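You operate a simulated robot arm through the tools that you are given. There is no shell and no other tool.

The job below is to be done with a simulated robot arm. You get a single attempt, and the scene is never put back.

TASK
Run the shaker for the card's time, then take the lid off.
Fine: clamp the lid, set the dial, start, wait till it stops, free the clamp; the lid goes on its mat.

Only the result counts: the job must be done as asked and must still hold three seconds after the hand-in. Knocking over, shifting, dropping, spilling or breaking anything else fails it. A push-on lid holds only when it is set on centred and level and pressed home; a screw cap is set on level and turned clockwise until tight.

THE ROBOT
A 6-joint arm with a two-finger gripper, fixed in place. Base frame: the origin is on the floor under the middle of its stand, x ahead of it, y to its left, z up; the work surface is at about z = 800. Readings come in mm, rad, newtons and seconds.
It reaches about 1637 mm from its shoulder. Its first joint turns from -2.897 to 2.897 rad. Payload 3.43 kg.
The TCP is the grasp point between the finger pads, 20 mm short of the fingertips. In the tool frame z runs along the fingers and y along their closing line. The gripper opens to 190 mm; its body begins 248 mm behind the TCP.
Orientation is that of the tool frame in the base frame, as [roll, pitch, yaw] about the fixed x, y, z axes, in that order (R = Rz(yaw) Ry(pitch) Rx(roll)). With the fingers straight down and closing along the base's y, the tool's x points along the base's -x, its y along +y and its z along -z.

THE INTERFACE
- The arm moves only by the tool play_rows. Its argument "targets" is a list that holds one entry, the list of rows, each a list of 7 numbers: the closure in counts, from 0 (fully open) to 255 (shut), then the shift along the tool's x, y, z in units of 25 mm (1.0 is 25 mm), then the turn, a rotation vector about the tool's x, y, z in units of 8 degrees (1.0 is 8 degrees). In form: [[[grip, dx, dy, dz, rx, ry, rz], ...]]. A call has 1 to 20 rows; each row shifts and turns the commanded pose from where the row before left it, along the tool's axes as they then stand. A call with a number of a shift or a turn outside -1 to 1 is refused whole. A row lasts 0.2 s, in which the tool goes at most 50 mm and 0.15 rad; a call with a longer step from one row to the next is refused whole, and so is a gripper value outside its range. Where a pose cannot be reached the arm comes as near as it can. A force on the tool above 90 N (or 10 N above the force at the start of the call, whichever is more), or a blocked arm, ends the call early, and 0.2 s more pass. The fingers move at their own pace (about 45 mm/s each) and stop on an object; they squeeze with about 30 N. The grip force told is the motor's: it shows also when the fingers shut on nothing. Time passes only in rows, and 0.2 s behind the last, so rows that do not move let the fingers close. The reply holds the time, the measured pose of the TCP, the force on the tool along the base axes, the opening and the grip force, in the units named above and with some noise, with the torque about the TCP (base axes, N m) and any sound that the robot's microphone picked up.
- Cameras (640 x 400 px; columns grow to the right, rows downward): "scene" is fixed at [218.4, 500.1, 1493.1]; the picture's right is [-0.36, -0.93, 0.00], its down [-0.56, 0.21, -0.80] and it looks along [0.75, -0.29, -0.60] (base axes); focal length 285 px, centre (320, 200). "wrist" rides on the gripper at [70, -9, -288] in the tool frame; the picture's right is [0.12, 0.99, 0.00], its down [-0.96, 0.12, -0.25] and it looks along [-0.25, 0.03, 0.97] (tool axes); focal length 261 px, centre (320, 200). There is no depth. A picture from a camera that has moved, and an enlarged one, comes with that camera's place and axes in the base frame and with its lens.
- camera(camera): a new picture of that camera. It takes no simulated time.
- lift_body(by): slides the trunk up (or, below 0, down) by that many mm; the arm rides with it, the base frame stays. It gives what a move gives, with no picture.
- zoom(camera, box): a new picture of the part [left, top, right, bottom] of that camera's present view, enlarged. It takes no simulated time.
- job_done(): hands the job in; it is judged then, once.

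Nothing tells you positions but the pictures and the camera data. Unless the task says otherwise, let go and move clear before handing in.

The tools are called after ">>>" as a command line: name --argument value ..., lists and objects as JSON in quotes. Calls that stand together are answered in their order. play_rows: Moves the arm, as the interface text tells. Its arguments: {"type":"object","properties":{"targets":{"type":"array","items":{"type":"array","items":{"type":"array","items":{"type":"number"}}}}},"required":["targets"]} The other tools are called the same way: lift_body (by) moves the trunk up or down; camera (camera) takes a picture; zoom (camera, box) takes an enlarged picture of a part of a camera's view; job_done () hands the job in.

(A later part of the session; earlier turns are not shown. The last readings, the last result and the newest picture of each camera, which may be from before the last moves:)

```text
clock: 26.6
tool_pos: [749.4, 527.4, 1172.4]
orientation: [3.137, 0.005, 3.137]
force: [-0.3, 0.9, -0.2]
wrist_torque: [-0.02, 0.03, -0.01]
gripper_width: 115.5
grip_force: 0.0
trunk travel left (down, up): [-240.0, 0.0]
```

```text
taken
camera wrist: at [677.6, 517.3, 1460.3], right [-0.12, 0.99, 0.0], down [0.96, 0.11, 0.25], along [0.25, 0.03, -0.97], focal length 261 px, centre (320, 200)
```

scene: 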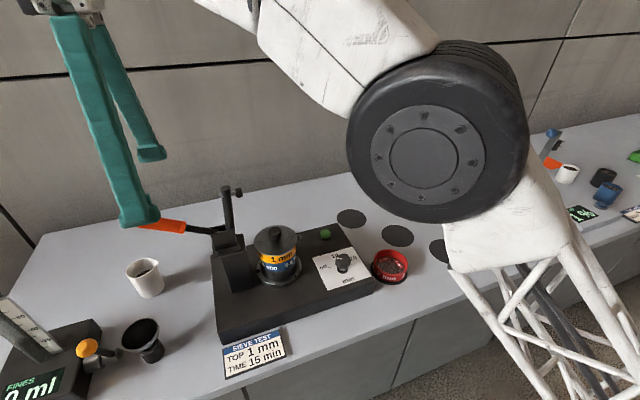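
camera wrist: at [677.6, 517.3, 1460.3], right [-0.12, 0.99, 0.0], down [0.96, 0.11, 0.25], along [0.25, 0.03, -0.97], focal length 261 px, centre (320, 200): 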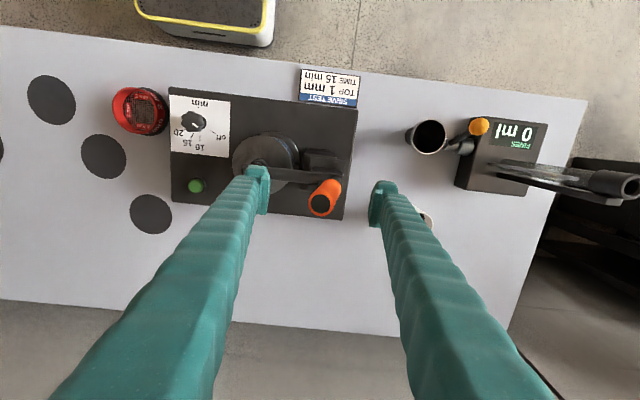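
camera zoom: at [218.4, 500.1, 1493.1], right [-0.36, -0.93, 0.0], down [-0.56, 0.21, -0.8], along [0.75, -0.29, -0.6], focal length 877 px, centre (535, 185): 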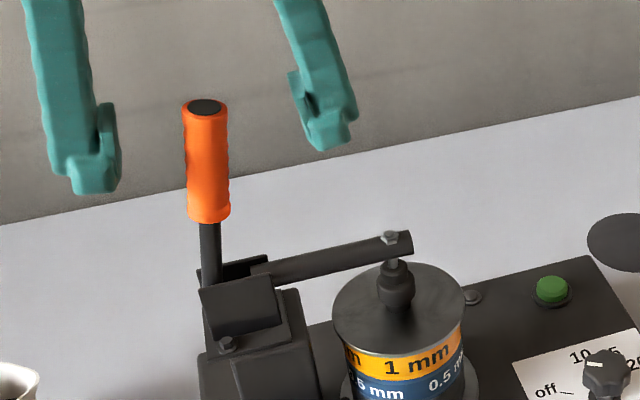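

>>> play_rows --targets '[[[100, 0, -0.55, 0, 0, 0, 0], [100, 0, -0.55, 0, 0, 0, 0], [100, 0, -0.4, 0, 0, 0, 0], [100, 0, -0.1, 0, 0, 0, 0], [100, 0, -0.1, 0, 0, 0, 0]]]'

>>> zoom --camera "scene" --box '[180, 140, 320, 270]'

```text
clock: 27.8
tool_pos: [748.7, 486.3, 1173.6]
orientation: [3.138, 0.006, -3.141]
force: [4.1, 5.7, -0.1]
wrist_torque: [0.05, 0.0, -0.22]
gripper_width: 118.9
grip_force: 2.7
trunk travel left (down, up): [-240.0, 0.0]
```

```text
3.08 times, centred on (250, 205) of scene
camera zoom: at [218.4, 500.1, 1493.1], right [-0.36, -0.93, 0.0], down [-0.56, 0.21, -0.8], along [0.75, -0.29, -0.6], focal length 877 px, centre (535, 185)
```

zoom: 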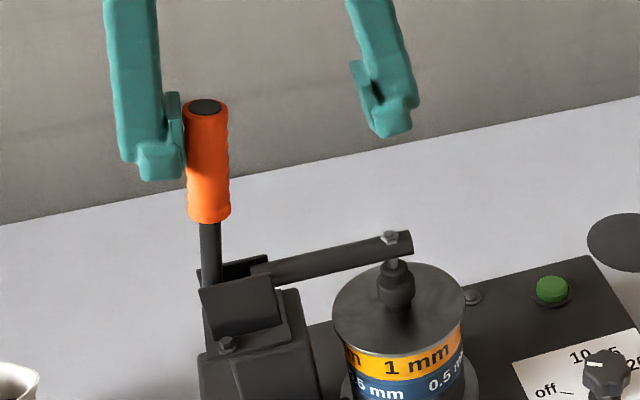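

>>> play_rows --targets '[[[100, 0, -0.1, 0, 0, 0, 0], [100, 0, -0.1, 0, 0, 0, 0], [100, 0, -0.1, 0, 0, 0, 0]]]'

>>> zoom --camera "scene" --box '[180, 140, 320, 270]'

```text
clock: 28.6
tool_pos: [748.7, 478.7, 1172.8]
orientation: [3.139, 0.005, -3.14]
force: [12.1, 22.4, 0.7]
wrist_torque: [0.14, -0.08, -0.7]
gripper_width: 128.6
grip_force: 11.6
trunk travel left (down, up): [-240.0, 0.0]
```

```text
3.08 times, centred on (250, 205) of scene
camera zoom: at [218.4, 500.1, 1493.1], right [-0.36, -0.93, 0.0], down [-0.56, 0.21, -0.8], along [0.75, -0.29, -0.6], focal length 877 px, centre (535, 185)
```

zoom: 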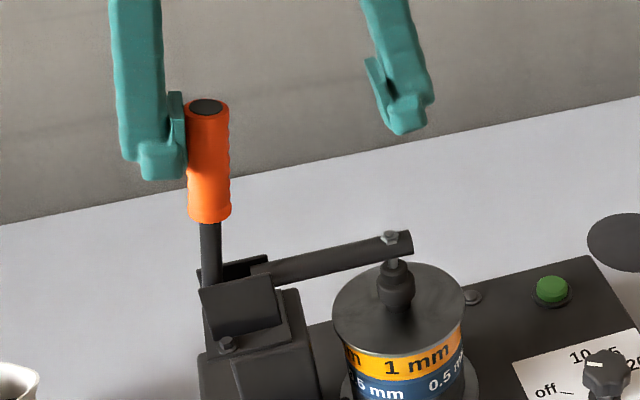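

The handle doesn't budge further, so the clamp is locked. Now I raise the hand and move over to the dial.

>>> play_rows --targets '[[[100, 0, 0.6, 0, 0, 0, 0], [100, 0, 0, -1, 0, 0, 0], [100, 0, 0, -1, 0, 0, 0], [100, 0, 0, -1, 0, 0, 0], [100, 0, 0, -1, 0, 0, 0], [100, 0.236, -0.956, 0, 0, 0, 0], [100, 0.236, -0.956, 0, 0, 0, 0], [100, 0.236, -0.956, 0, 0, 0, 0], [100, 0.236, -0.956, 0, 0, 0, 0], [100, 0.236, -0.956, 0, 0, 0, 0], [100, 0.236, -0.956, 0, 0, 0, 0], [100, 0.236, -0.956, 0, 0, 0, 0], [100, 0.236, -0.956, 0, 0, 0, 0], [100, 0.236, -0.956, 0, 0, 0, 0], [100, 0.236, -0.956, 0, 0, 0, 0]]]'

>>> camera --camera "wrist"

>>> camera --camera "scene"

```text
clock: 31.8
tool_pos: [686.0, 252.3, 1270.1]
orientation: [3.139, 0.005, 3.139]
force: [-0.8, 0.6, 0.2]
wrist_torque: [-0.02, 0.0, -0.02]
gripper_width: 115.6
grip_force: 0.1
trunk travel left (down, up): [-240.0, 0.0]
```

```text
taken
camera wrist: at [615.1, 243.3, 1557.4], right [-0.12, 0.99, 0.0], down [0.96, 0.11, 0.25], along [0.25, 0.03, -0.97], focal length 261 px, centre (320, 200)
```

wrist: 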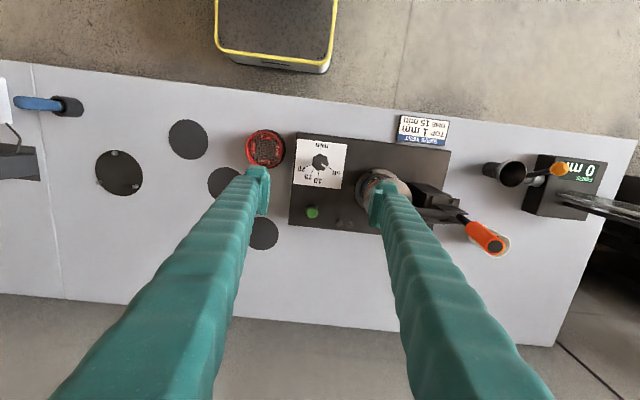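

```text
taken
```

scene: 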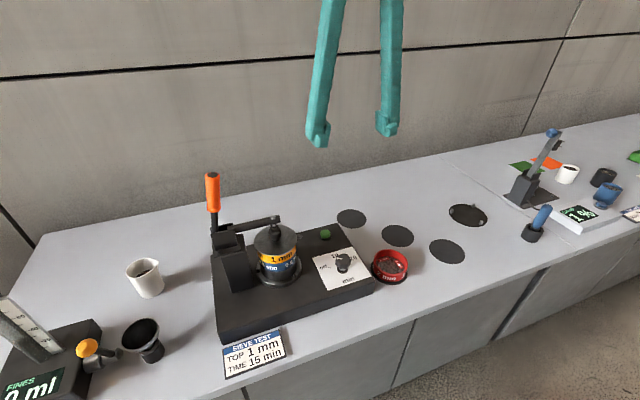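

>>> play_rows --targets '[[[120, 0, 0, 0.8, 0, 0, -0.9375], [120, 0, 0, 0.8, 0, 0, -0.9375], [120, 0, 0, 0.8, 0, 0, -0.9375], [120, 0, 0, 0.8, 0, 0, -0.9375], [120, 0, 0, 0.8, 0, 0, -0.9375], [120, 0, 0, 0.8, 0, 0, -0.9375], [120, 0, 0, 0.8, 0, 0, 0], [120, 0, 0, 0.8, 0, 0, 0], [120, 0, 0, 0.8, 0, 0, 0], [120, 0, 0, 0.8, 0, 0, 0]]]'

>>> camera --camera "wrist"

>>> zoom --camera "scene" --box '[270, 150, 430, 310]'

```text
clock: 34.0
tool_pos: [689.8, 255.4, 1069.8]
orientation: [3.141, 0.007, -2.358]
force: [-0.4, -0.5, 0.4]
wrist_torque: [0.04, -0.05, 0.01]
gripper_width: 100.5
grip_force: 0.0
trunk travel left (down, up): [-240.0, 0.0]
```

```text
taken
camera wrist: at [644.3, 197.7, 1357.0], right [-0.79, 0.62, 0.0], down [0.6, 0.76, 0.25], along [0.16, 0.2, -0.97], focal length 261 px, centre (320, 200)
```

wrist: 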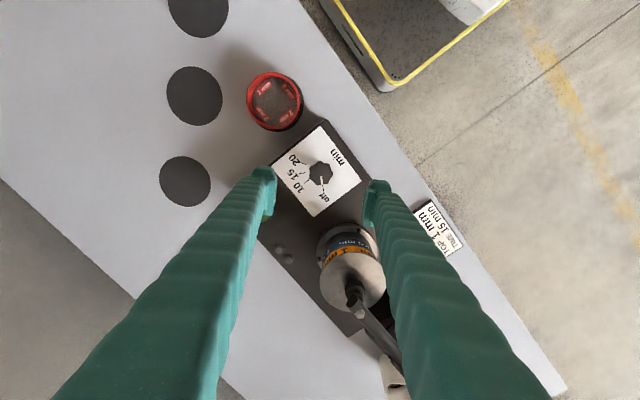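

```text
2.50 times, centred on (350, 230) of scene
camera zoom: at [218.4, 500.1, 1493.1], right [-0.36, -0.93, 0.0], down [-0.56, 0.21, -0.8], along [0.75, -0.29, -0.6], focal length 713 px, centre (245, 125)
```

zoom: 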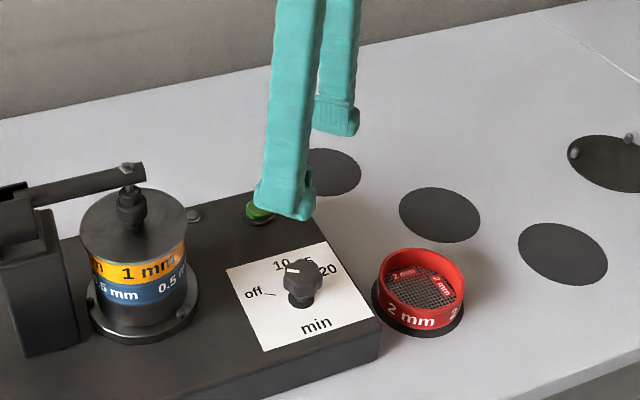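

>>> zoom --camera "wrist" --box '[265, 115, 375, 225]'

```text
3.64 times, centred on (320, 170) of wrist
camera zoom: at [644.3, 197.7, 1357.0], right [-0.79, 0.62, 0.0], down [0.6, 0.76, 0.25], along [0.16, 0.2, -0.97], focal length 948 px, centre (320, 309)
```

zoom: 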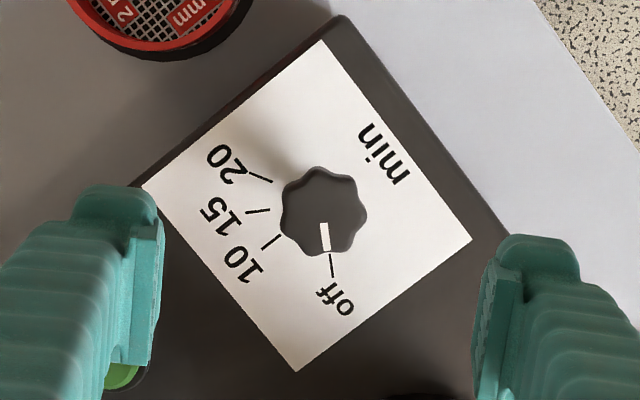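

The dial axis is at about (691, 254.5), with the panel at z≈845 and the knob top at z≈886. I'll descend over the knob.

>>> play_rows --targets '[[[148, 0, -0.06, 0.85, 0, 0, 0], [148, 0, 0, 0.85, 0, 0, 0], [148, 0, 0, 0.85, 0, 0, 0], [148, 0, 0, 0.85, 0, 0, 0], [148, 0, 0, 0.85, 0, 0, 0], [148, 0, 0, 0.85, 0, 0, 0], [148, 0, 0, 0.85, 0, 0, 0], [148, 0, 0, 0.65, 0, 0, 0]]]'

>>> zoom --camera "wrist" --box '[220, 95, 420, 245]'

>>> zoom --camera "scene" --box '[290, 190, 400, 310]'

```text
clock: 35.8
tool_pos: [690.0, 250.9, 907.2]
orientation: [-3.141, 0.008, -2.359]
force: [0.1, -0.5, -0.1]
wrist_torque: [0.02, -0.05, -0.01]
gripper_width: 79.7
grip_force: 0.1
trunk travel left (down, up): [-240.0, 0.0]
```

```text
2.67 times, centred on (320, 170) of wrist
camera zoom: at [643.6, 194.9, 1194.1], right [-0.79, 0.62, 0.0], down [0.6, 0.76, 0.25], along [0.16, 0.2, -0.97], focal length 695 px, centre (320, 280)
```

zoom: 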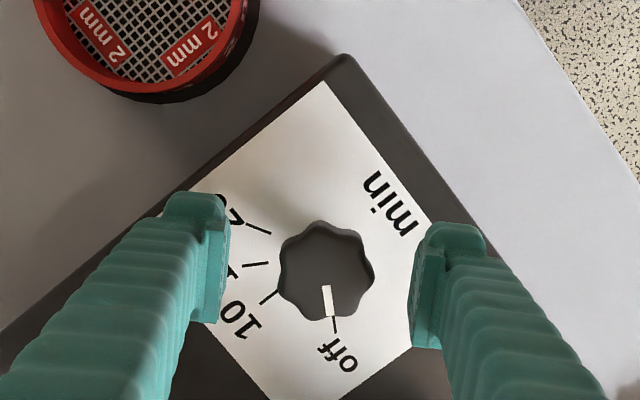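

```text
3.33 times, centred on (345, 250) of scene
camera zoom: at [218.4, 500.1, 1493.1], right [-0.36, -0.93, 0.0], down [-0.56, 0.21, -0.8], along [0.75, -0.29, -0.6], focal length 951 px, centre (237, 33)
```

zoom: 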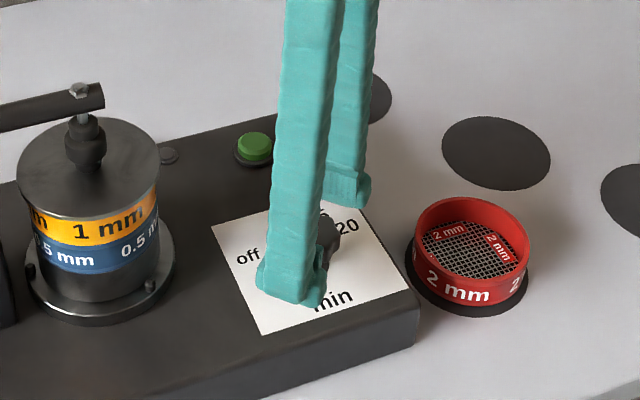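

>>> play_rows --targets '[[[148, -0.155, 0.128, 0.4, 0, 0, 0], [148, 0, 0, 0.5, 0, 0, 0], [148, 0, 0, 0.4, 0, 0, 0], [148, 0, 0, 0, 0, 0, 0]]]'

>>> zoom --camera "wrist" --box '[220, 95, 420, 245]'

>>> zoom --camera "scene" --box '[290, 190, 400, 310]'

```text
clock: 36.8
tool_pos: [690.7, 258.9, 878.2]
orientation: [-3.139, 0.01, -2.356]
force: [-7.7, -1.6, 53.3]
wrist_torque: [0.63, 1.25, 0.09]
gripper_width: 79.8
grip_force: 0.0
trunk travel left (down, up): [-240.0, 0.0]
```

```text
2.67 times, centred on (320, 170) of wrist
camera zoom: at [645.0, 200.6, 1166.0], right [-0.79, 0.62, 0.0], down [0.6, 0.76, 0.26], along [0.16, 0.2, -0.97], focal length 695 px, centre (320, 280)
```

zoom: 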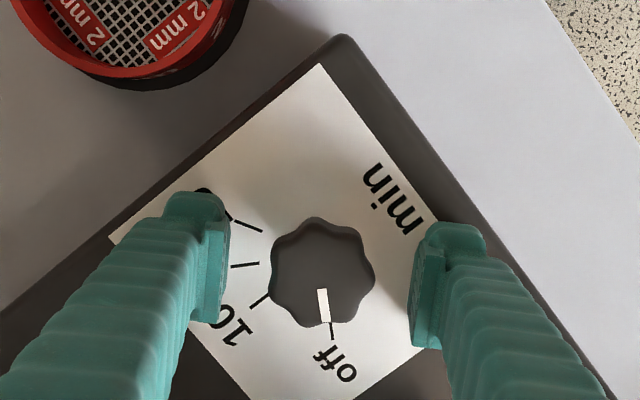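

```text
3.33 times, centred on (345, 250) of scene
camera zoom: at [218.4, 500.1, 1493.1], right [-0.36, -0.93, 0.0], down [-0.56, 0.21, -0.8], along [0.75, -0.29, -0.6], focal length 951 px, centre (237, 33)
```

zoom: 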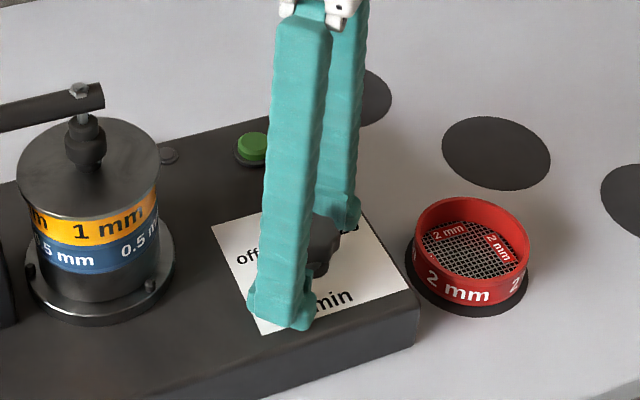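

The fingertips touched the panel at tip z≈858, so the panel is higher than I estimated. I'll raise 10 mm, recentre slightly and then close on the knob.

>>> play_rows --targets '[[[148, 0, 0, -0.2, 0, 0, 0], [148, 0.07, 0, -0.2, 0, 0, 0], [148, 0.07, 0.01, 0, 0, 0, 0], [148, 0, 0, 0, 0, 0, 0]]]'

>>> zoom --camera "wrist" --box '[220, 95, 420, 245]'

```text
clock: 37.8
tool_pos: [689.0, 255.0, 884.8]
orientation: [3.14, 0.004, -2.358]
force: [0.2, -0.3, 0.0]
wrist_torque: [0.04, -0.04, 0.0]
gripper_width: 79.8
grip_force: 0.0
trunk travel left (down, up): [-240.0, 0.0]
```

```text
2.67 times, centred on (320, 170) of wrist
camera zoom: at [644.8, 198.2, 1172.5], right [-0.79, 0.62, 0.0], down [0.6, 0.76, 0.25], along [0.16, 0.2, -0.97], focal length 695 px, centre (320, 280)
```

zoom: 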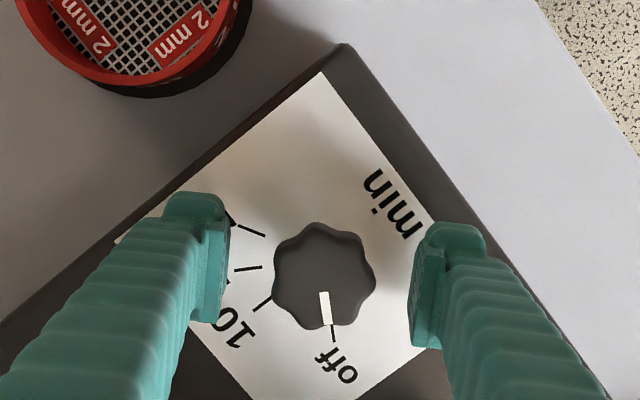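

>>> play_rows --targets '[[[255, 0, 0.03, 0, 0, 0, 0], [255, 0, 0, 0, 0, 0, 0], [255, 0, 0, 0, 0, 0, 0], [255, 0, 0, 0, 0, 0, 0], [255, 0, 0, 0, 0, 0, 0], [255, 0, 0, 0, 0, 0, 0]]]'

>>> zoom --camera "wrist" --box '[220, 95, 420, 245]'

```text
clock: 39.2
tool_pos: [688.9, 257.2, 885.4]
orientation: [3.141, 0.004, -2.358]
force: [5.6, -4.2, -1.1]
wrist_torque: [0.05, 0.12, 0.02]
gripper_width: 38.0
grip_force: 45.1
trunk travel left (down, up): [-240.0, 0.0]
```

```text
2.67 times, centred on (320, 170) of wrist
camera zoom: at [644.1, 198.7, 1172.3], right [-0.79, 0.62, 0.0], down [0.6, 0.76, 0.25], along [0.16, 0.2, -0.97], focal length 695 px, centre (320, 280)
```

zoom: 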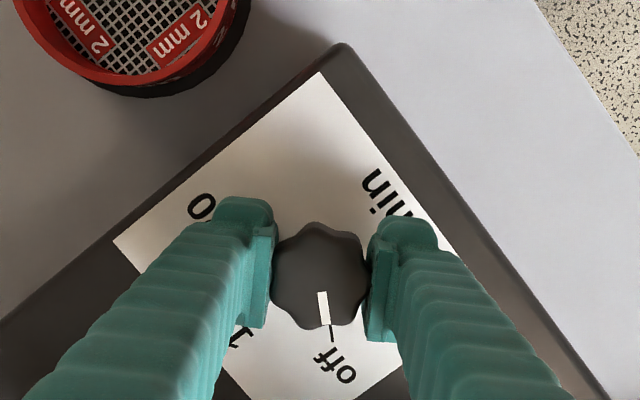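

The knob is gripped cleanly with low side load. I'll turn clockwise in stages, starting with 30°.

>>> play_rows --targets '[[[255, 0, 0, 0, 0, 0, 0.9375], [255, 0, 0, 0, 0, 0, 0.9375], [255, 0, 0, 0, 0, 0, 0.9375], [255, 0, 0, 0, 0, 0, 0.9375]]]'

>>> zoom --camera "wrist" --box '[220, 95, 420, 245]'

```text
clock: 40.2
tool_pos: [689.5, 256.0, 885.5]
orientation: [3.138, 0.006, -2.881]
force: [16.3, -20.5, -4.0]
wrist_torque: [0.33, -0.14, 0.03]
gripper_width: 38.3
grip_force: 45.0
trunk travel left (down, up): [-240.0, 0.0]
```

```text
2.67 times, centred on (320, 170) of wrist
camera zoom: at [622.4, 227.5, 1172.3], right [-0.37, 0.93, 0.0], down [0.9, 0.36, 0.25], along [0.23, 0.1, -0.97], focal length 695 px, centre (320, 280)
```

zoom: 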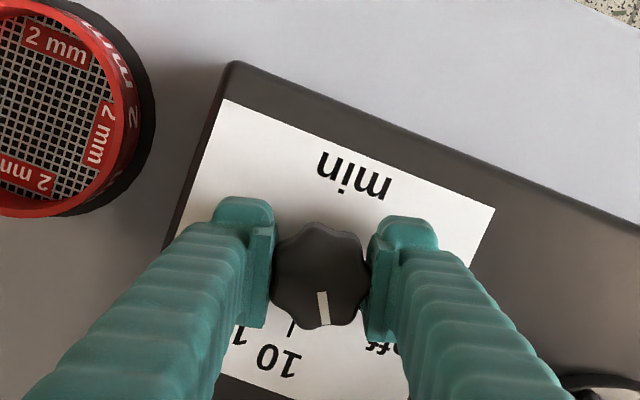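

>>> play_rows --targets '[[[255, 0, 0, 0, 0, 0, 0.9375], [255, 0, 0, 0, 0, 0, 0.9375], [255, 0, 0, 0, 0, 0, 0.9375], [255, 0, 0, 0, 0, 0, 0.9375]]]'

>>> play_rows --targets '[[[255, 0, 0, 0, 0, 0, 0.9375], [255, 0, 0, 0, 0, 0, 0.9375], [255, 0, 0, 0, 0, 0, 0.9375], [255, 0, 0, 0, 0, 0, 0.9375]]]'

>>> zoom --camera "wrist" --box '[220, 95, 420, 245]'

```text
clock: 41.2
tool_pos: [689.4, 254.4, 884.2]
orientation: [3.135, 0.001, 2.878]
force: [7.7, -40.9, 6.4]
wrist_torque: [0.25, -0.17, 0.08]
gripper_width: 38.4
grip_force: 45.2
trunk travel left (down, up): [-240.0, 0.0]
```

```text
clock: 42.2
tool_pos: [687.8, 254.5, 884.1]
orientation: [3.135, 0.0, 2.355]
force: [-3.9, -51.8, 9.9]
wrist_torque: [0.43, 0.09, 0.03]
gripper_width: 38.1
grip_force: 44.8
trunk travel left (down, up): [-240.0, 0.0]
```

```text
2.67 times, centred on (320, 170) of wrist
camera zoom: at [631.8, 297.1, 1172.7], right [0.62, 0.78, 0.01], down [0.76, -0.6, 0.25], along [0.2, -0.15, -0.97], focal length 695 px, centre (320, 280)
```

zoom: 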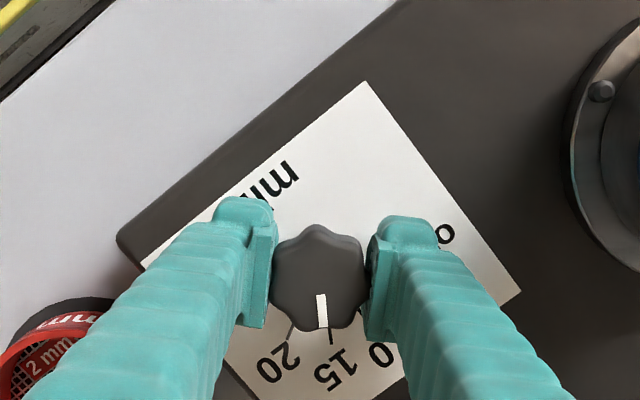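

>>> zoom --camera "wrist" --box '[285, 170, 355, 250]'

>>> zoom --camera "scene" --box '[310, 225, 380, 295]'

```text
5.00 times, centred on (320, 210) of wrist
camera zoom: at [631.8, 297.1, 1172.7], right [0.62, 0.78, 0.01], down [0.76, -0.6, 0.25], along [0.2, -0.15, -0.97], focal length 1303 px, centre (320, 150)
```

zoom: 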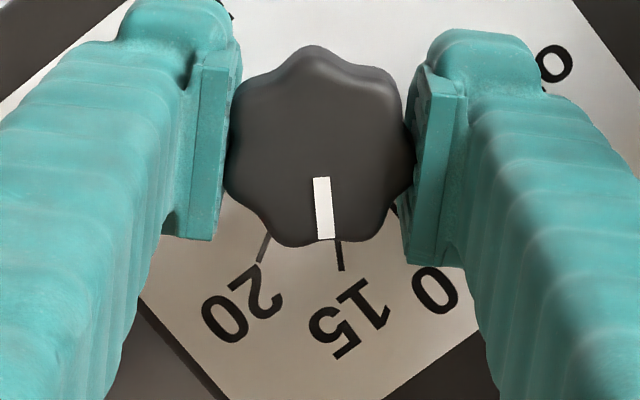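

```text
5.71 times, centred on (345, 260) of scene
camera zoom: at [218.4, 500.1, 1493.1], right [-0.36, -0.93, 0.0], down [-0.56, 0.21, -0.8], along [0.75, -0.29, -0.6], focal length 1630 px, centre (177, -143)
```

zoom: 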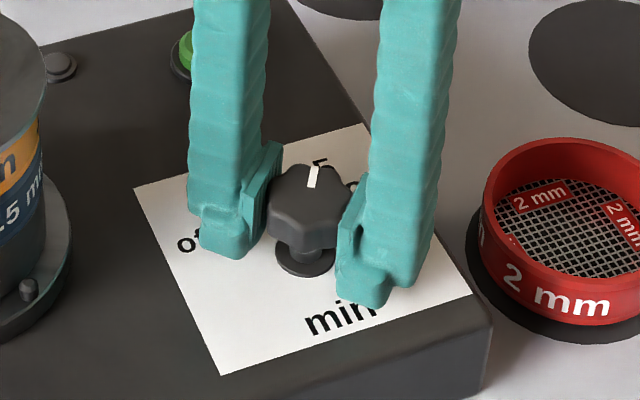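

The hand and knob turned 90° and the pointer is at 15. I'll release, rise and verify from above.

>>> play_rows --targets '[[[148, 0, 0, 0, 0, 0, 0], [148, 0, 0, 0, 0, 0, 0], [148, 0, 0, 0, 0, 0, 0], [148, 0, 0, -0.5, 0, 0, 0], [148, 0, 0, -1, 0, 0, 0], [148, 0, 0, -1, 0, 0, 0], [148, 0, 0, -1, 0, 0, 0], [148, 0, 0, -1, 0, 0, 0], [148, 0, 0, -1, 0, 0, 0]]]'

>>> zoom --camera "wrist" --box '[275, 130, 365, 220]'

>>> zoom --camera "scene" --box '[310, 225, 380, 295]'

```text
clock: 44.2
tool_pos: [686.6, 253.6, 1020.8]
orientation: [3.136, 0.0, 2.355]
force: [0.2, 1.0, -0.1]
wrist_torque: [-0.03, 0.06, 0.02]
gripper_width: 80.0
grip_force: 0.0
trunk travel left (down, up): [-240.0, 0.0]
```

```text
4.44 times, centred on (320, 175) of wrist
camera zoom: at [631.1, 295.8, 1310.0], right [0.62, 0.79, 0.01], down [0.76, -0.6, 0.25], along [0.2, -0.15, -0.97], focal length 1158 px, centre (320, 311)
```

zoom: 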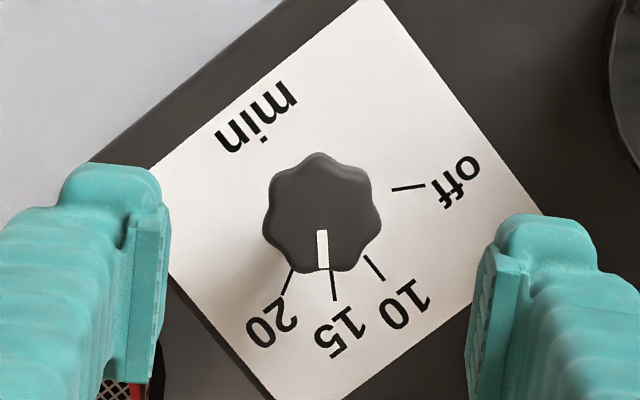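

```text
5.71 times, centred on (345, 260) of scene
camera zoom: at [218.4, 500.1, 1493.1], right [-0.36, -0.93, 0.0], down [-0.56, 0.21, -0.8], along [0.75, -0.29, -0.6], focal length 1630 px, centre (177, -143)
```

zoom: 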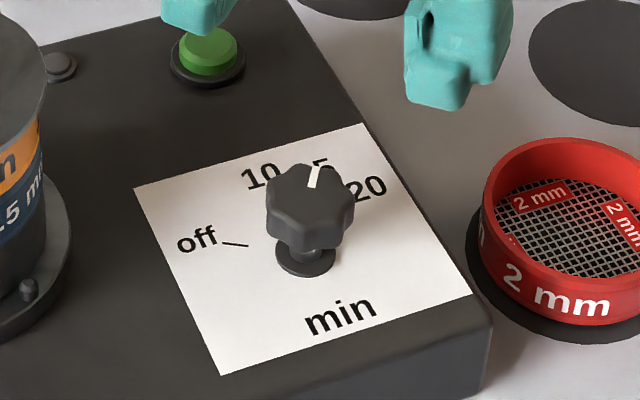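

The pointer lines up with the 15 tick (both ≈122° in my measurement). Next is the green button; I'll close the fingers and move over it for a precise look.

>>> play_rows --targets '[[[148, 0, 0, -0.7, 0, 0, -0.9375], [148, 0, 0, -0.7, 0, 0, -0.9375], [148, 0, 0, -0.7, 0, 0, -0.9375], [200, 0, 0, 0, 0, 0, -0.9375], [255, 0, 0, 0, 0, 0, -0.9375], [255, 0, 0, 0, 0, 0, -0.9375], [255, -0.9, -0.05, 0, 0, 0, 0], [255, -0.9, -0.05, 0, 0, 0, 0], [255, -0.9, -0.05, 0, 0, 0, 0]]]'

>>> camera --camera "wrist"

>>> zoom --camera "wrist" --box '[260, 130, 400, 260]'

```text
clock: 46.2
tool_pos: [755.0, 251.6, 1074.2]
orientation: [3.137, 0.005, -3.142]
force: [0.4, -0.6, -0.4]
wrist_torque: [0.03, -0.1, 0.02]
gripper_width: 0.0
grip_force: 30.2
trunk travel left (down, up): [-240.0, 0.0]
```

```text
taken
camera wrist: at [683.0, 242.8, 1362.1], right [-0.12, 0.99, 0.0], down [0.96, 0.11, 0.25], along [0.25, 0.03, -0.97], focal length 261 px, centre (320, 200)
```

wrist: 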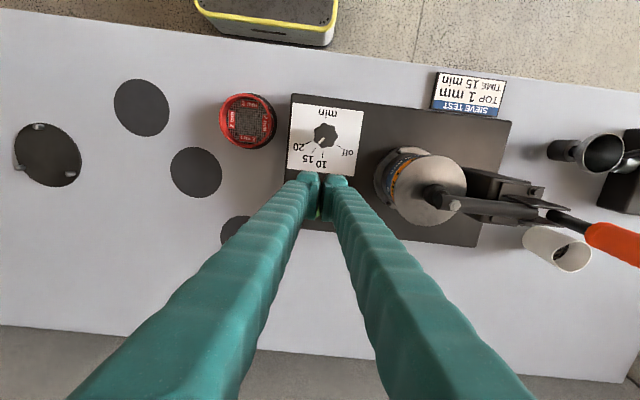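

```text
3.08 times, centred on (330, 195) of wrist
camera zoom: at [683.0, 242.8, 1362.1], right [-0.12, 0.99, 0.0], down [0.96, 0.11, 0.25], along [0.25, 0.03, -0.97], focal length 802 px, centre (289, 215)
```

zoom: 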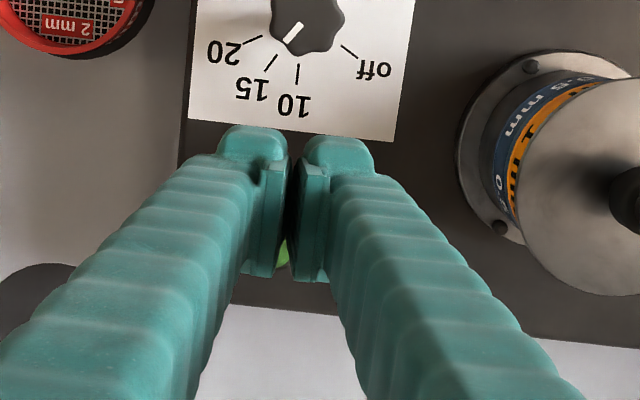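

>>> play_rows --targets '[[[255, -0.75, -0.02, 0, 0, 0, 0], [255, -0.75, -0.02, 0, 0, 0, 0], [255, -0.75, -0.02, 0, 0, 0, 0], [255, -0.75, 0, 0, 0, 0, 0], [255, 0, 0, 0.9, 0, 0, 0], [255, 0, 0, 0.9, 0, 0, 0], [255, 0, 0, 0.9, 0, 0, 0], [255, 0, 0, 0.9, 0, 0, 0], [255, 0, 0, 0.9, 0, 0, 0], [255, 0, 0, 0.9, 0, 0, 0]]]'

>>> zoom --camera "scene" --box '[270, 180, 380, 290]'

>>> zoom --camera "wrist" --box '[260, 130, 400, 260]'

```text
clock: 48.4
tool_pos: [832.8, 248.8, 941.3]
orientation: [3.138, 0.003, -3.141]
force: [-0.4, -1.0, 1.1]
wrist_torque: [0.0, -0.05, -0.02]
gripper_width: 0.1
grip_force: 29.8
trunk travel left (down, up): [-240.0, 0.0]
```

```text
3.64 times, centred on (325, 235) of scene
camera zoom: at [218.4, 500.1, 1493.1], right [-0.36, -0.93, 0.0], down [-0.56, 0.21, -0.8], along [0.75, -0.29, -0.6], focal length 1037 px, centre (302, 73)
```

zoom: 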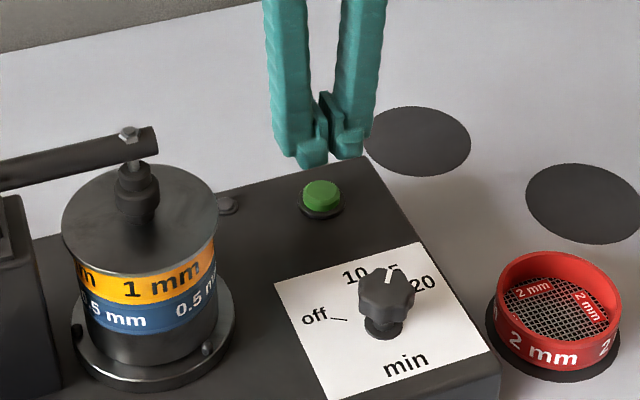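

```text
3.08 times, centred on (330, 195) of wrist
camera zoom: at [761.5, 238.4, 1228.1], right [-0.12, 0.99, 0.0], down [0.96, 0.11, 0.25], along [0.25, 0.03, -0.97], focal length 802 px, centre (289, 215)
```

zoom: 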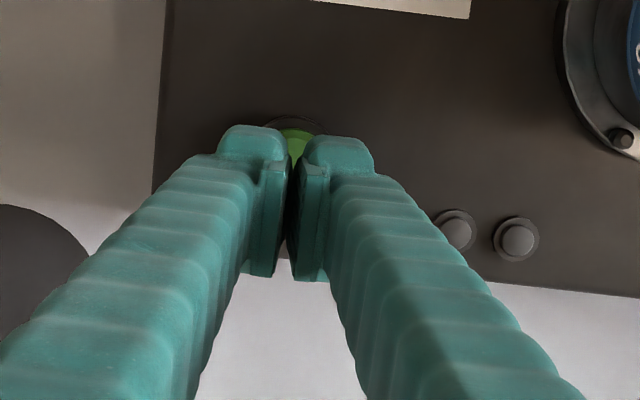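

>>> play_rows --targets '[[[255, 0.12, 0.03, 0.5, 0, 0, 0], [255, 0, 0, 0.6, 0, 0, 0], [255, 0, 0, 0.6, 0, 0, 0], [255, 0, 0, 0, 0, 0, 0]]]'

>>> zoom --camera "scene" --box '[290, 200, 360, 260]'

```text
clock: 49.4
tool_pos: [830.3, 250.4, 898.0]
orientation: [3.138, 0.006, 3.139]
force: [-0.1, -0.6, -0.7]
wrist_torque: [-0.01, 0.01, 0.02]
gripper_width: 0.0
grip_force: 29.8
trunk travel left (down, up): [-240.0, 0.0]
```

```text
6.67 times, centred on (325, 230) of scene
camera zoom: at [218.4, 500.1, 1493.1], right [-0.36, -0.93, 0.0], down [-0.56, 0.21, -0.8], along [0.75, -0.29, -0.6], focal length 1901 px, centre (287, 0)
```

zoom: 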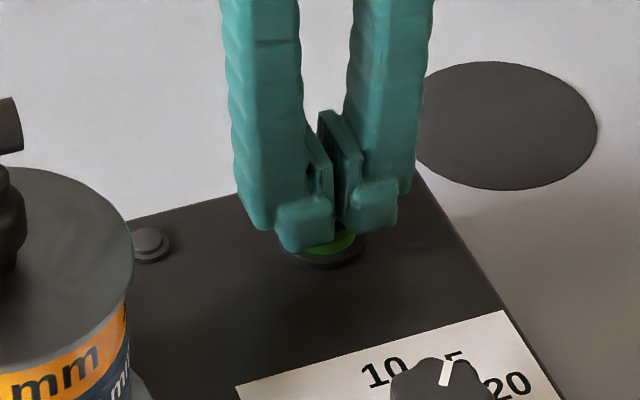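

The fingertips are right above the button. I'll press in 2 mm steps.

>>> play_rows --targets '[[[255, 0, 0, 0.08, 0, 0, 0], [255, 0, 0, 0.08, 0, 0, 0]]]'

>>> play_rows --targets '[[[255, 0, 0, 0.08, 0, 0, 0], [255, 0, 0, 0.08, 0, 0, 0]]]'

>>> zoom --camera "scene" --box '[290, 200, 360, 260]'

```text
clock: 50.0
tool_pos: [828.9, 250.5, 893.5]
orientation: [3.14, 0.005, 3.139]
force: [0.6, -0.6, 1.0]
wrist_torque: [-0.05, -0.01, -0.01]
gripper_width: 6.0
grip_force: 34.1
trunk travel left (down, up): [-240.0, 0.0]
```

```text
clock: 50.6
tool_pos: [828.8, 251.7, 889.8]
orientation: [3.139, 0.006, 3.141]
force: [-1.7, -1.3, 2.8]
wrist_torque: [-0.02, 0.05, -0.02]
gripper_width: 5.9
grip_force: 33.9
trunk travel left (down, up): [-240.0, 0.0]
heard: click
```

```text
6.67 times, centred on (325, 230) of scene
camera zoom: at [218.4, 500.1, 1493.1], right [-0.36, -0.93, 0.0], down [-0.56, 0.21, -0.8], along [0.75, -0.29, -0.6], focal length 1901 px, centre (287, 0)
```

zoom: 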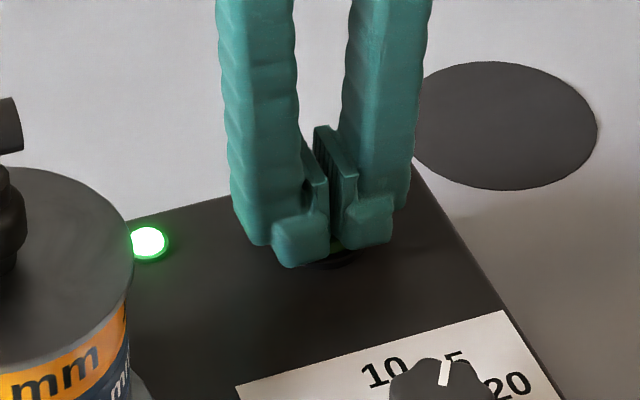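

A click was heard and the green lamp is lit: the shaker is running. I'll raise clear and wait, watching the lamp.

>>> play_rows --targets '[[[255, 0, 0, -0.5, 0, 0, 0], [255, 0, 0, -1, 0, 0, 0], [255, 0, 0, -1, 0, 0, 0], [255, 0, 0, -1, 0, 0, 0], [255, 0, 0, -1, 0, 0, 0], [255, 0, 0, -1, 0, 0, 0], [255, 0, 0, -1, 0, 0, 0]]]'

>>> camera --camera "scene"

>>> zoom --camera "scene" --box '[210, 170, 370, 300]'

```text
clock: 52.2
tool_pos: [830.4, 251.5, 1051.8]
orientation: [3.139, 0.005, 3.14]
force: [-0.6, 0.0, -0.8]
wrist_torque: [0.0, 0.06, -0.03]
gripper_width: 0.0
grip_force: 34.1
trunk travel left (down, up): [-240.0, 0.0]
```

```text
taken
```

scene: 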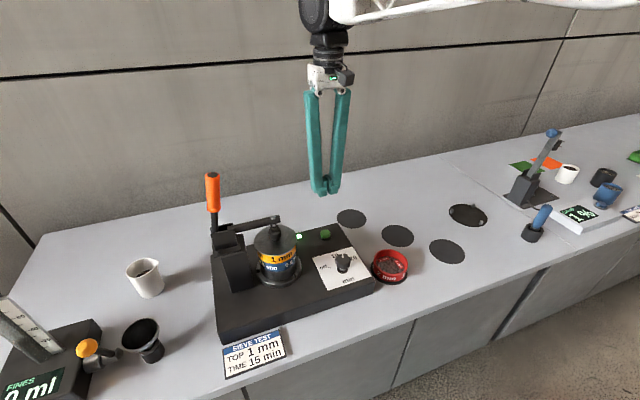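

```text
3.08 times, centred on (290, 235) of scene
camera zoom: at [218.4, 500.1, 1493.1], right [-0.36, -0.93, 0.0], down [-0.56, 0.21, -0.8], along [0.75, -0.29, -0.6], focal length 877 px, centre (412, 92)
```

zoom: 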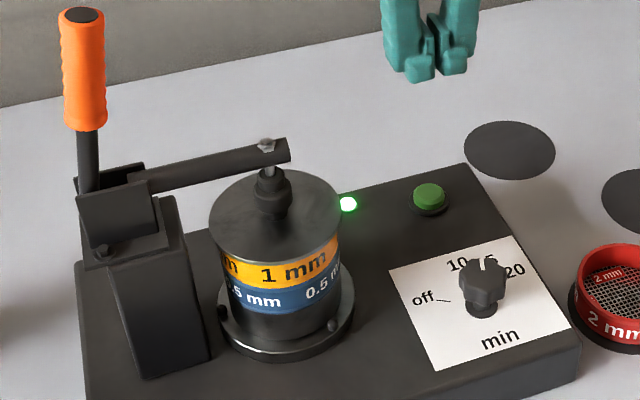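

While it runs, I'll use the wait to look closely at the mats to identify the lid's mat.

>>> play_rows --targets '[[[255, 0.3, -0.5, -0.6, 0, 0, 0], [255, 0.3, -0.5, -0.6, 0, 0, 0], [255, 0.3, -0.9, -0.6, 0, 0, 0], [200, 0.3, -0.9, -0.6, 0, 0, 0], [150, 0.3, -0.9, -0.4, 0, 0, 0], [100, 0.3, -0.9, 0, 0, 0, 0], [60, 0.3, -0.9, 0, 0, 0, 0], [0, 0.3, -0.9, 0, 0, 0, 0], [0, 0.3, -0.9, 0, 0, 0, 0], [0, 0.3, -0.9, 0, 0, 0, 0], [0, 0.3, -0.9, 0, 0, 0, 0], [0, 0.3, -0.9, 0, 0, 0, 0], [0, 0.3, -0.9, 0, 0, 0, 0], [0, 0.2, -0.9, 0, 0, 0, 0], [0, 0.2, -0.9, 0, 0, 0, 0], [0, 0, -0.9, 0, 0, 0, 0], [0, 0, -0.9, 0, 0, 0, 0], [0, 0, -0.9, 0, 0, 0, 0]]]'

>>> camera --camera "wrist"

>>> zoom --camera "scene" --box '[210, 170, 370, 300]'

```text
clock: 56.0
tool_pos: [718.6, -137.0, 1121.0]
orientation: [3.138, 0.005, 3.141]
force: [0.0, 0.2, 0.4]
wrist_torque: [-0.07, 0.01, 0.04]
gripper_width: 190.3
grip_force: 0.1
trunk travel left (down, up): [-240.0, 0.0]
```

```text
taken
camera wrist: at [647.2, -146.6, 1408.6], right [-0.12, 0.99, 0.0], down [0.96, 0.11, 0.25], along [0.25, 0.03, -0.97], focal length 261 px, centre (320, 200)
```

wrist: 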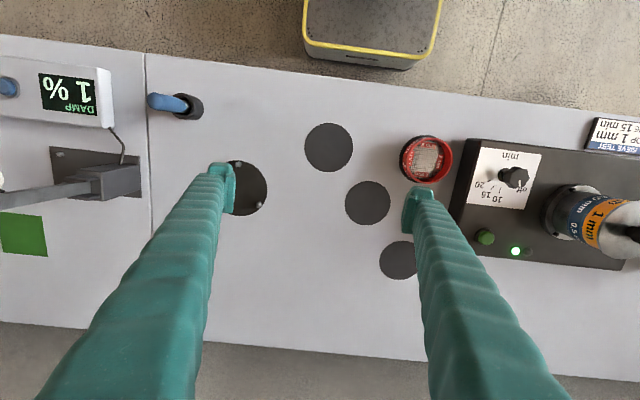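

```text
3.08 times, centred on (290, 235) of scene
camera zoom: at [218.4, 500.1, 1493.1], right [-0.36, -0.93, 0.0], down [-0.56, 0.21, -0.8], along [0.75, -0.29, -0.6], focal length 877 px, centre (412, 92)
```

zoom: 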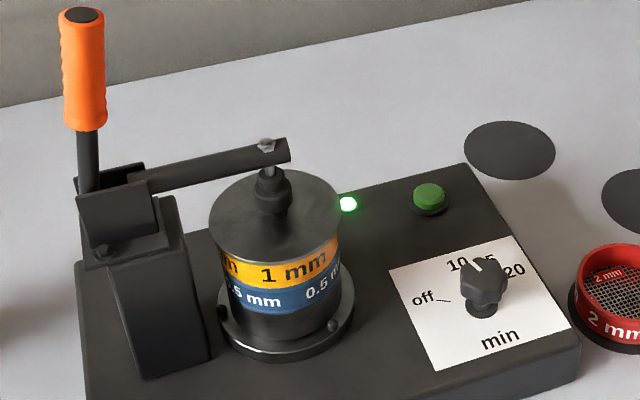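

The dial is counting down (about 1 s per minute). Meanwhile I zoom on the mats.

>>> zoom --camera "wrist" --box '[300, 110, 420, 200]'

>>> zoom --camera "wrist" --box '[335, 170, 425, 290]'

>>> zoom --camera "wrist" --box '[215, 145, 285, 225]'

```text
4.44 times, centred on (360, 155) of wrist
camera zoom: at [647.2, -146.6, 1408.6], right [-0.12, 0.99, 0.0], down [0.96, 0.11, 0.25], along [0.25, 0.03, -0.97], focal length 1158 px, centre (142, 400)
```

zoom: 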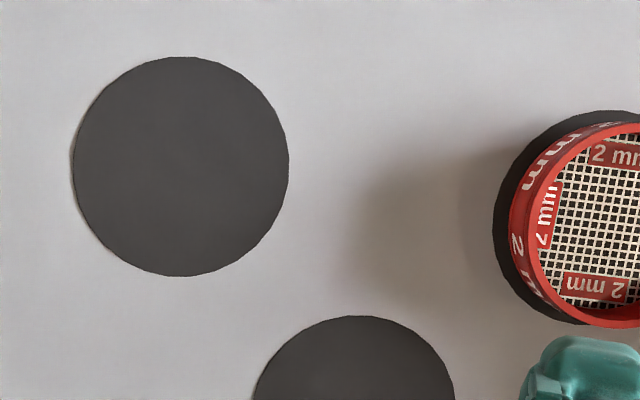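

```text
3.33 times, centred on (380, 230) of wrist
camera zoom: at [647.2, -146.6, 1408.6], right [-0.12, 0.99, 0.0], down [0.96, 0.11, 0.25], along [0.25, 0.03, -0.97], focal length 869 px, centre (120, 100)
```

zoom: 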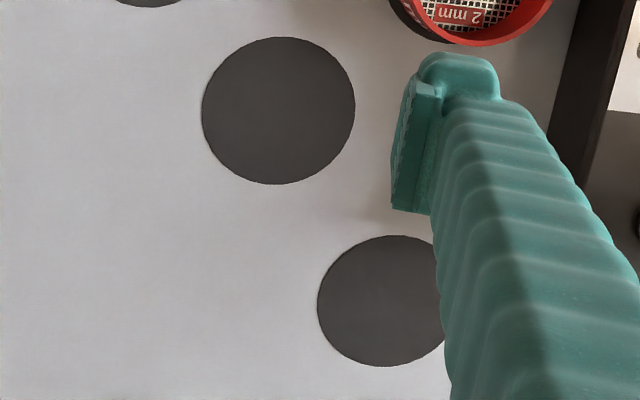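

```text
5.00 times, centred on (250, 185) of wrist
camera zoom: at [647.2, -146.6, 1408.6], right [-0.12, 0.99, 0.0], down [0.96, 0.11, 0.25], along [0.25, 0.03, -0.97], focal length 1303 px, centre (670, 275)
```

zoom: 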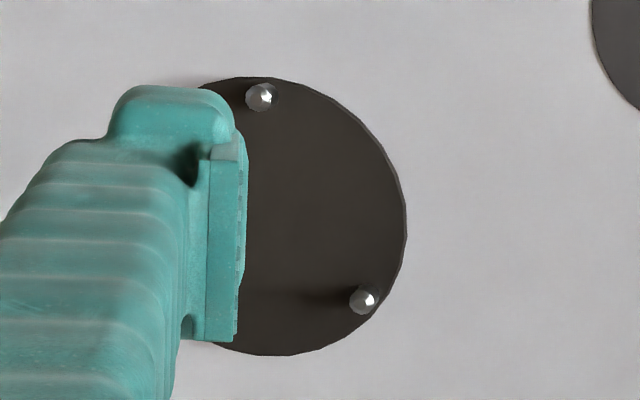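

>>> play_rows --targets '[[[0, 0.1, -0.9, 0, 0, 0, 0], [0, 0.1, -0.9, 0, 0, 0, 0], [0, 0.1, -0.9, 0, 0, 0, 0], [0, 0, -0.9, 0, 0, 0, 0], [0, 0, -0.9, 0, 0, 0, 0], [0, 0, -0.9, 0, 0, 0, 0], [0, 0, -0.9, 0, 0, 0, 0]]]'

>>> camera --camera "wrist"

>>> zoom --camera "scene" --box '[210, 170, 370, 300]'

```text
clock: 57.6
tool_pos: [713.0, -292.6, 1117.5]
orientation: [3.138, 0.004, 3.141]
force: [0.6, 0.8, 0.8]
wrist_torque: [-0.07, 0.02, 0.05]
gripper_width: 190.0
grip_force: 0.0
trunk travel left (down, up): [-240.0, 0.0]
```

```text
taken
camera wrist: at [642.3, -302.3, 1406.3], right [-0.12, 0.99, 0.0], down [0.96, 0.11, 0.25], along [0.25, 0.03, -0.97], focal length 261 px, centre (320, 200)
```

wrist: 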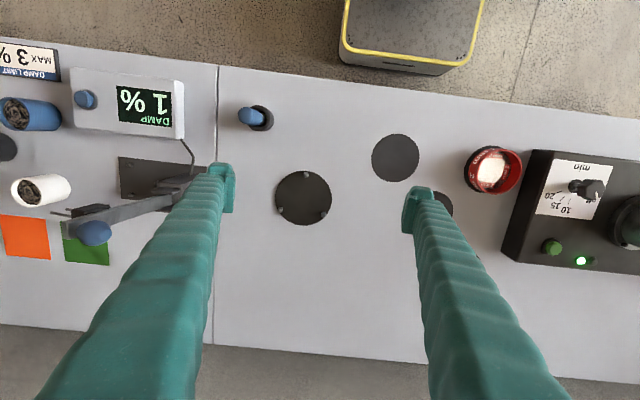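

```text
3.08 times, centred on (290, 235) of scene
camera zoom: at [218.4, 500.1, 1493.1], right [-0.36, -0.93, 0.0], down [-0.56, 0.21, -0.8], along [0.75, -0.29, -0.6], focal length 877 px, centre (412, 92)
```

zoom: 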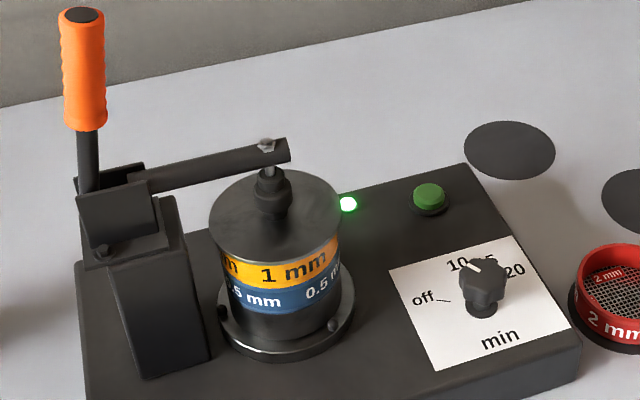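

>>> zoom --camera "wrist" --box '[265, 160, 345, 240]'

>>> zoom --camera "wrist" --box '[360, 120, 440, 200]'

```text
5.00 times, centred on (305, 200) of wrist
camera zoom: at [642.3, -302.3, 1406.3], right [-0.12, 0.99, 0.0], down [0.96, 0.11, 0.25], along [0.25, 0.03, -0.97], focal length 1303 px, centre (395, 200)
```

zoom: 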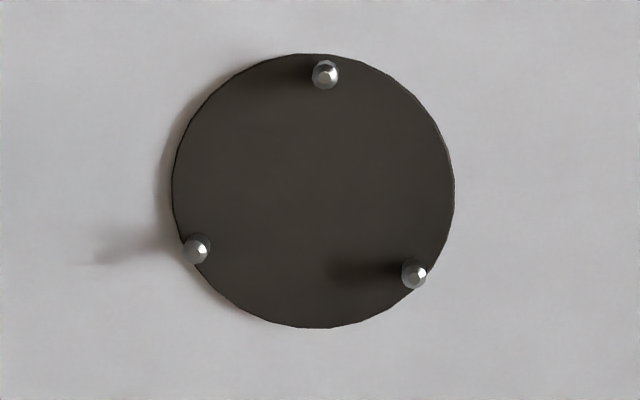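

```text
5.00 times, centred on (400, 160) of wrist
camera zoom: at [642.3, -302.3, 1406.3], right [-0.12, 0.99, 0.0], down [0.96, 0.11, 0.25], along [0.25, 0.03, -0.97], focal length 1303 px, centre (-80, 400)
```

zoom: 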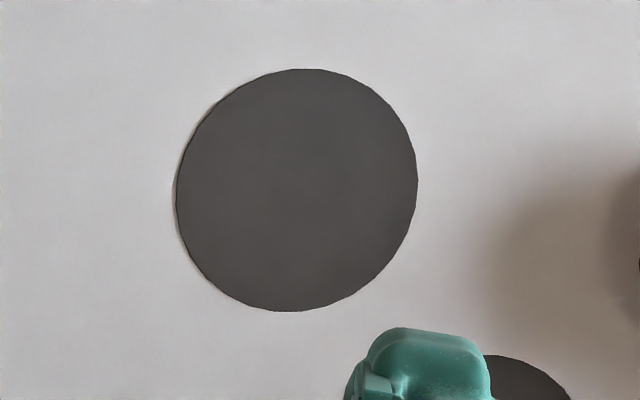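

The shaker is still counting down. The four plain mats are identical (~112 mm); the larger plate at (797, −323) has three pegs. I'll look at it from lower down to compare its peg circle with the lid and pan sizes.

>>> play_rows --targets '[[[0, -0.22, -0.13, 0.8, 0, 0, 0], [0, -0.22, -0.13, 0.8, 0, 0, 0], [0, -0.22, -0.13, 0.8, 0, 0, 0], [0, -0.22, -0.13, 0.8, 0, 0, 0], [0, -0.22, -0.13, 0.8, 0, 0, 0], [0, -0.22, -0.13, 0.8, 0, 0, 0], [0, -0.22, -0.13, 0.8, 0, 0, 0], [0, -0.22, -0.13, 0.8, 0, 0, 0], [0, -0.22, -0.13, 0.8, 0, 0, 0], [0, -0.22, -0.13, 0.8, 0, 0, 0]]]'

>>> camera --camera "wrist"

>>> zoom --camera "wrist" --box '[250, 130, 390, 230]'

>>> zoom --camera "scene" --box '[210, 170, 370, 300]'

```text
clock: 59.8
tool_pos: [767.0, -322.6, 916.7]
orientation: [3.138, 0.006, 3.139]
force: [0.1, 0.4, -0.4]
wrist_torque: [0.0, -0.05, 0.01]
gripper_width: 189.9
grip_force: 0.0
trunk travel left (down, up): [-240.0, 0.0]
```

```text
taken
camera wrist: at [695.3, -331.8, 1204.8], right [-0.12, 0.99, 0.0], down [0.96, 0.11, 0.25], along [0.25, 0.03, -0.97], focal length 261 px, centre (320, 200)
```

wrist: 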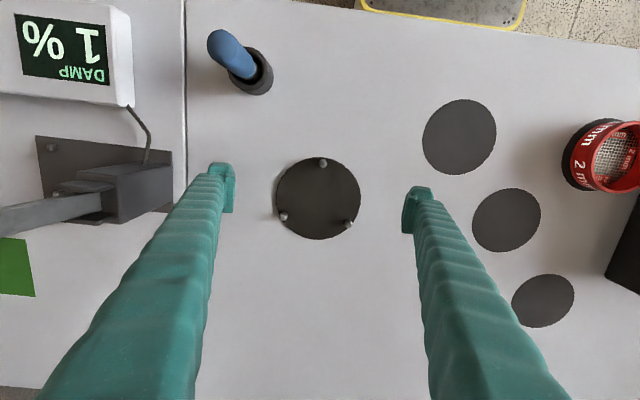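

```text
4.00 times, centred on (320, 180) of wrist
camera zoom: at [695.3, -331.8, 1204.8], right [-0.12, 0.99, 0.0], down [0.96, 0.11, 0.25], along [0.25, 0.03, -0.97], focal length 1043 px, centre (320, 280)
```

zoom: 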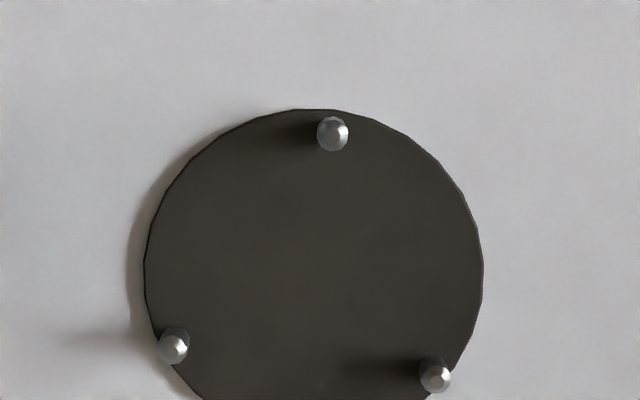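

```text
3.08 times, centred on (290, 235) of scene
camera zoom: at [218.4, 500.1, 1493.1], right [-0.36, -0.93, 0.0], down [-0.56, 0.21, -0.8], along [0.75, -0.29, -0.6], focal length 877 px, centre (412, 92)
```

zoom: 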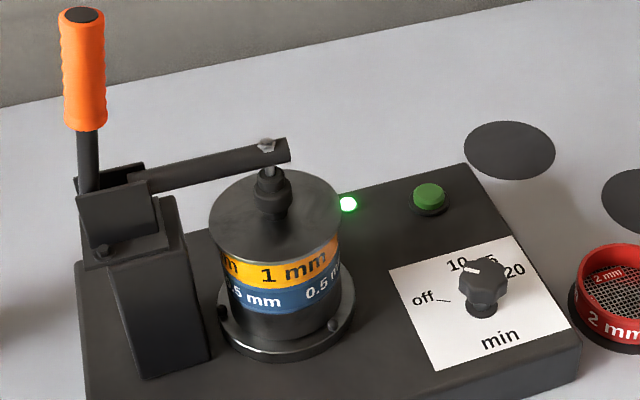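

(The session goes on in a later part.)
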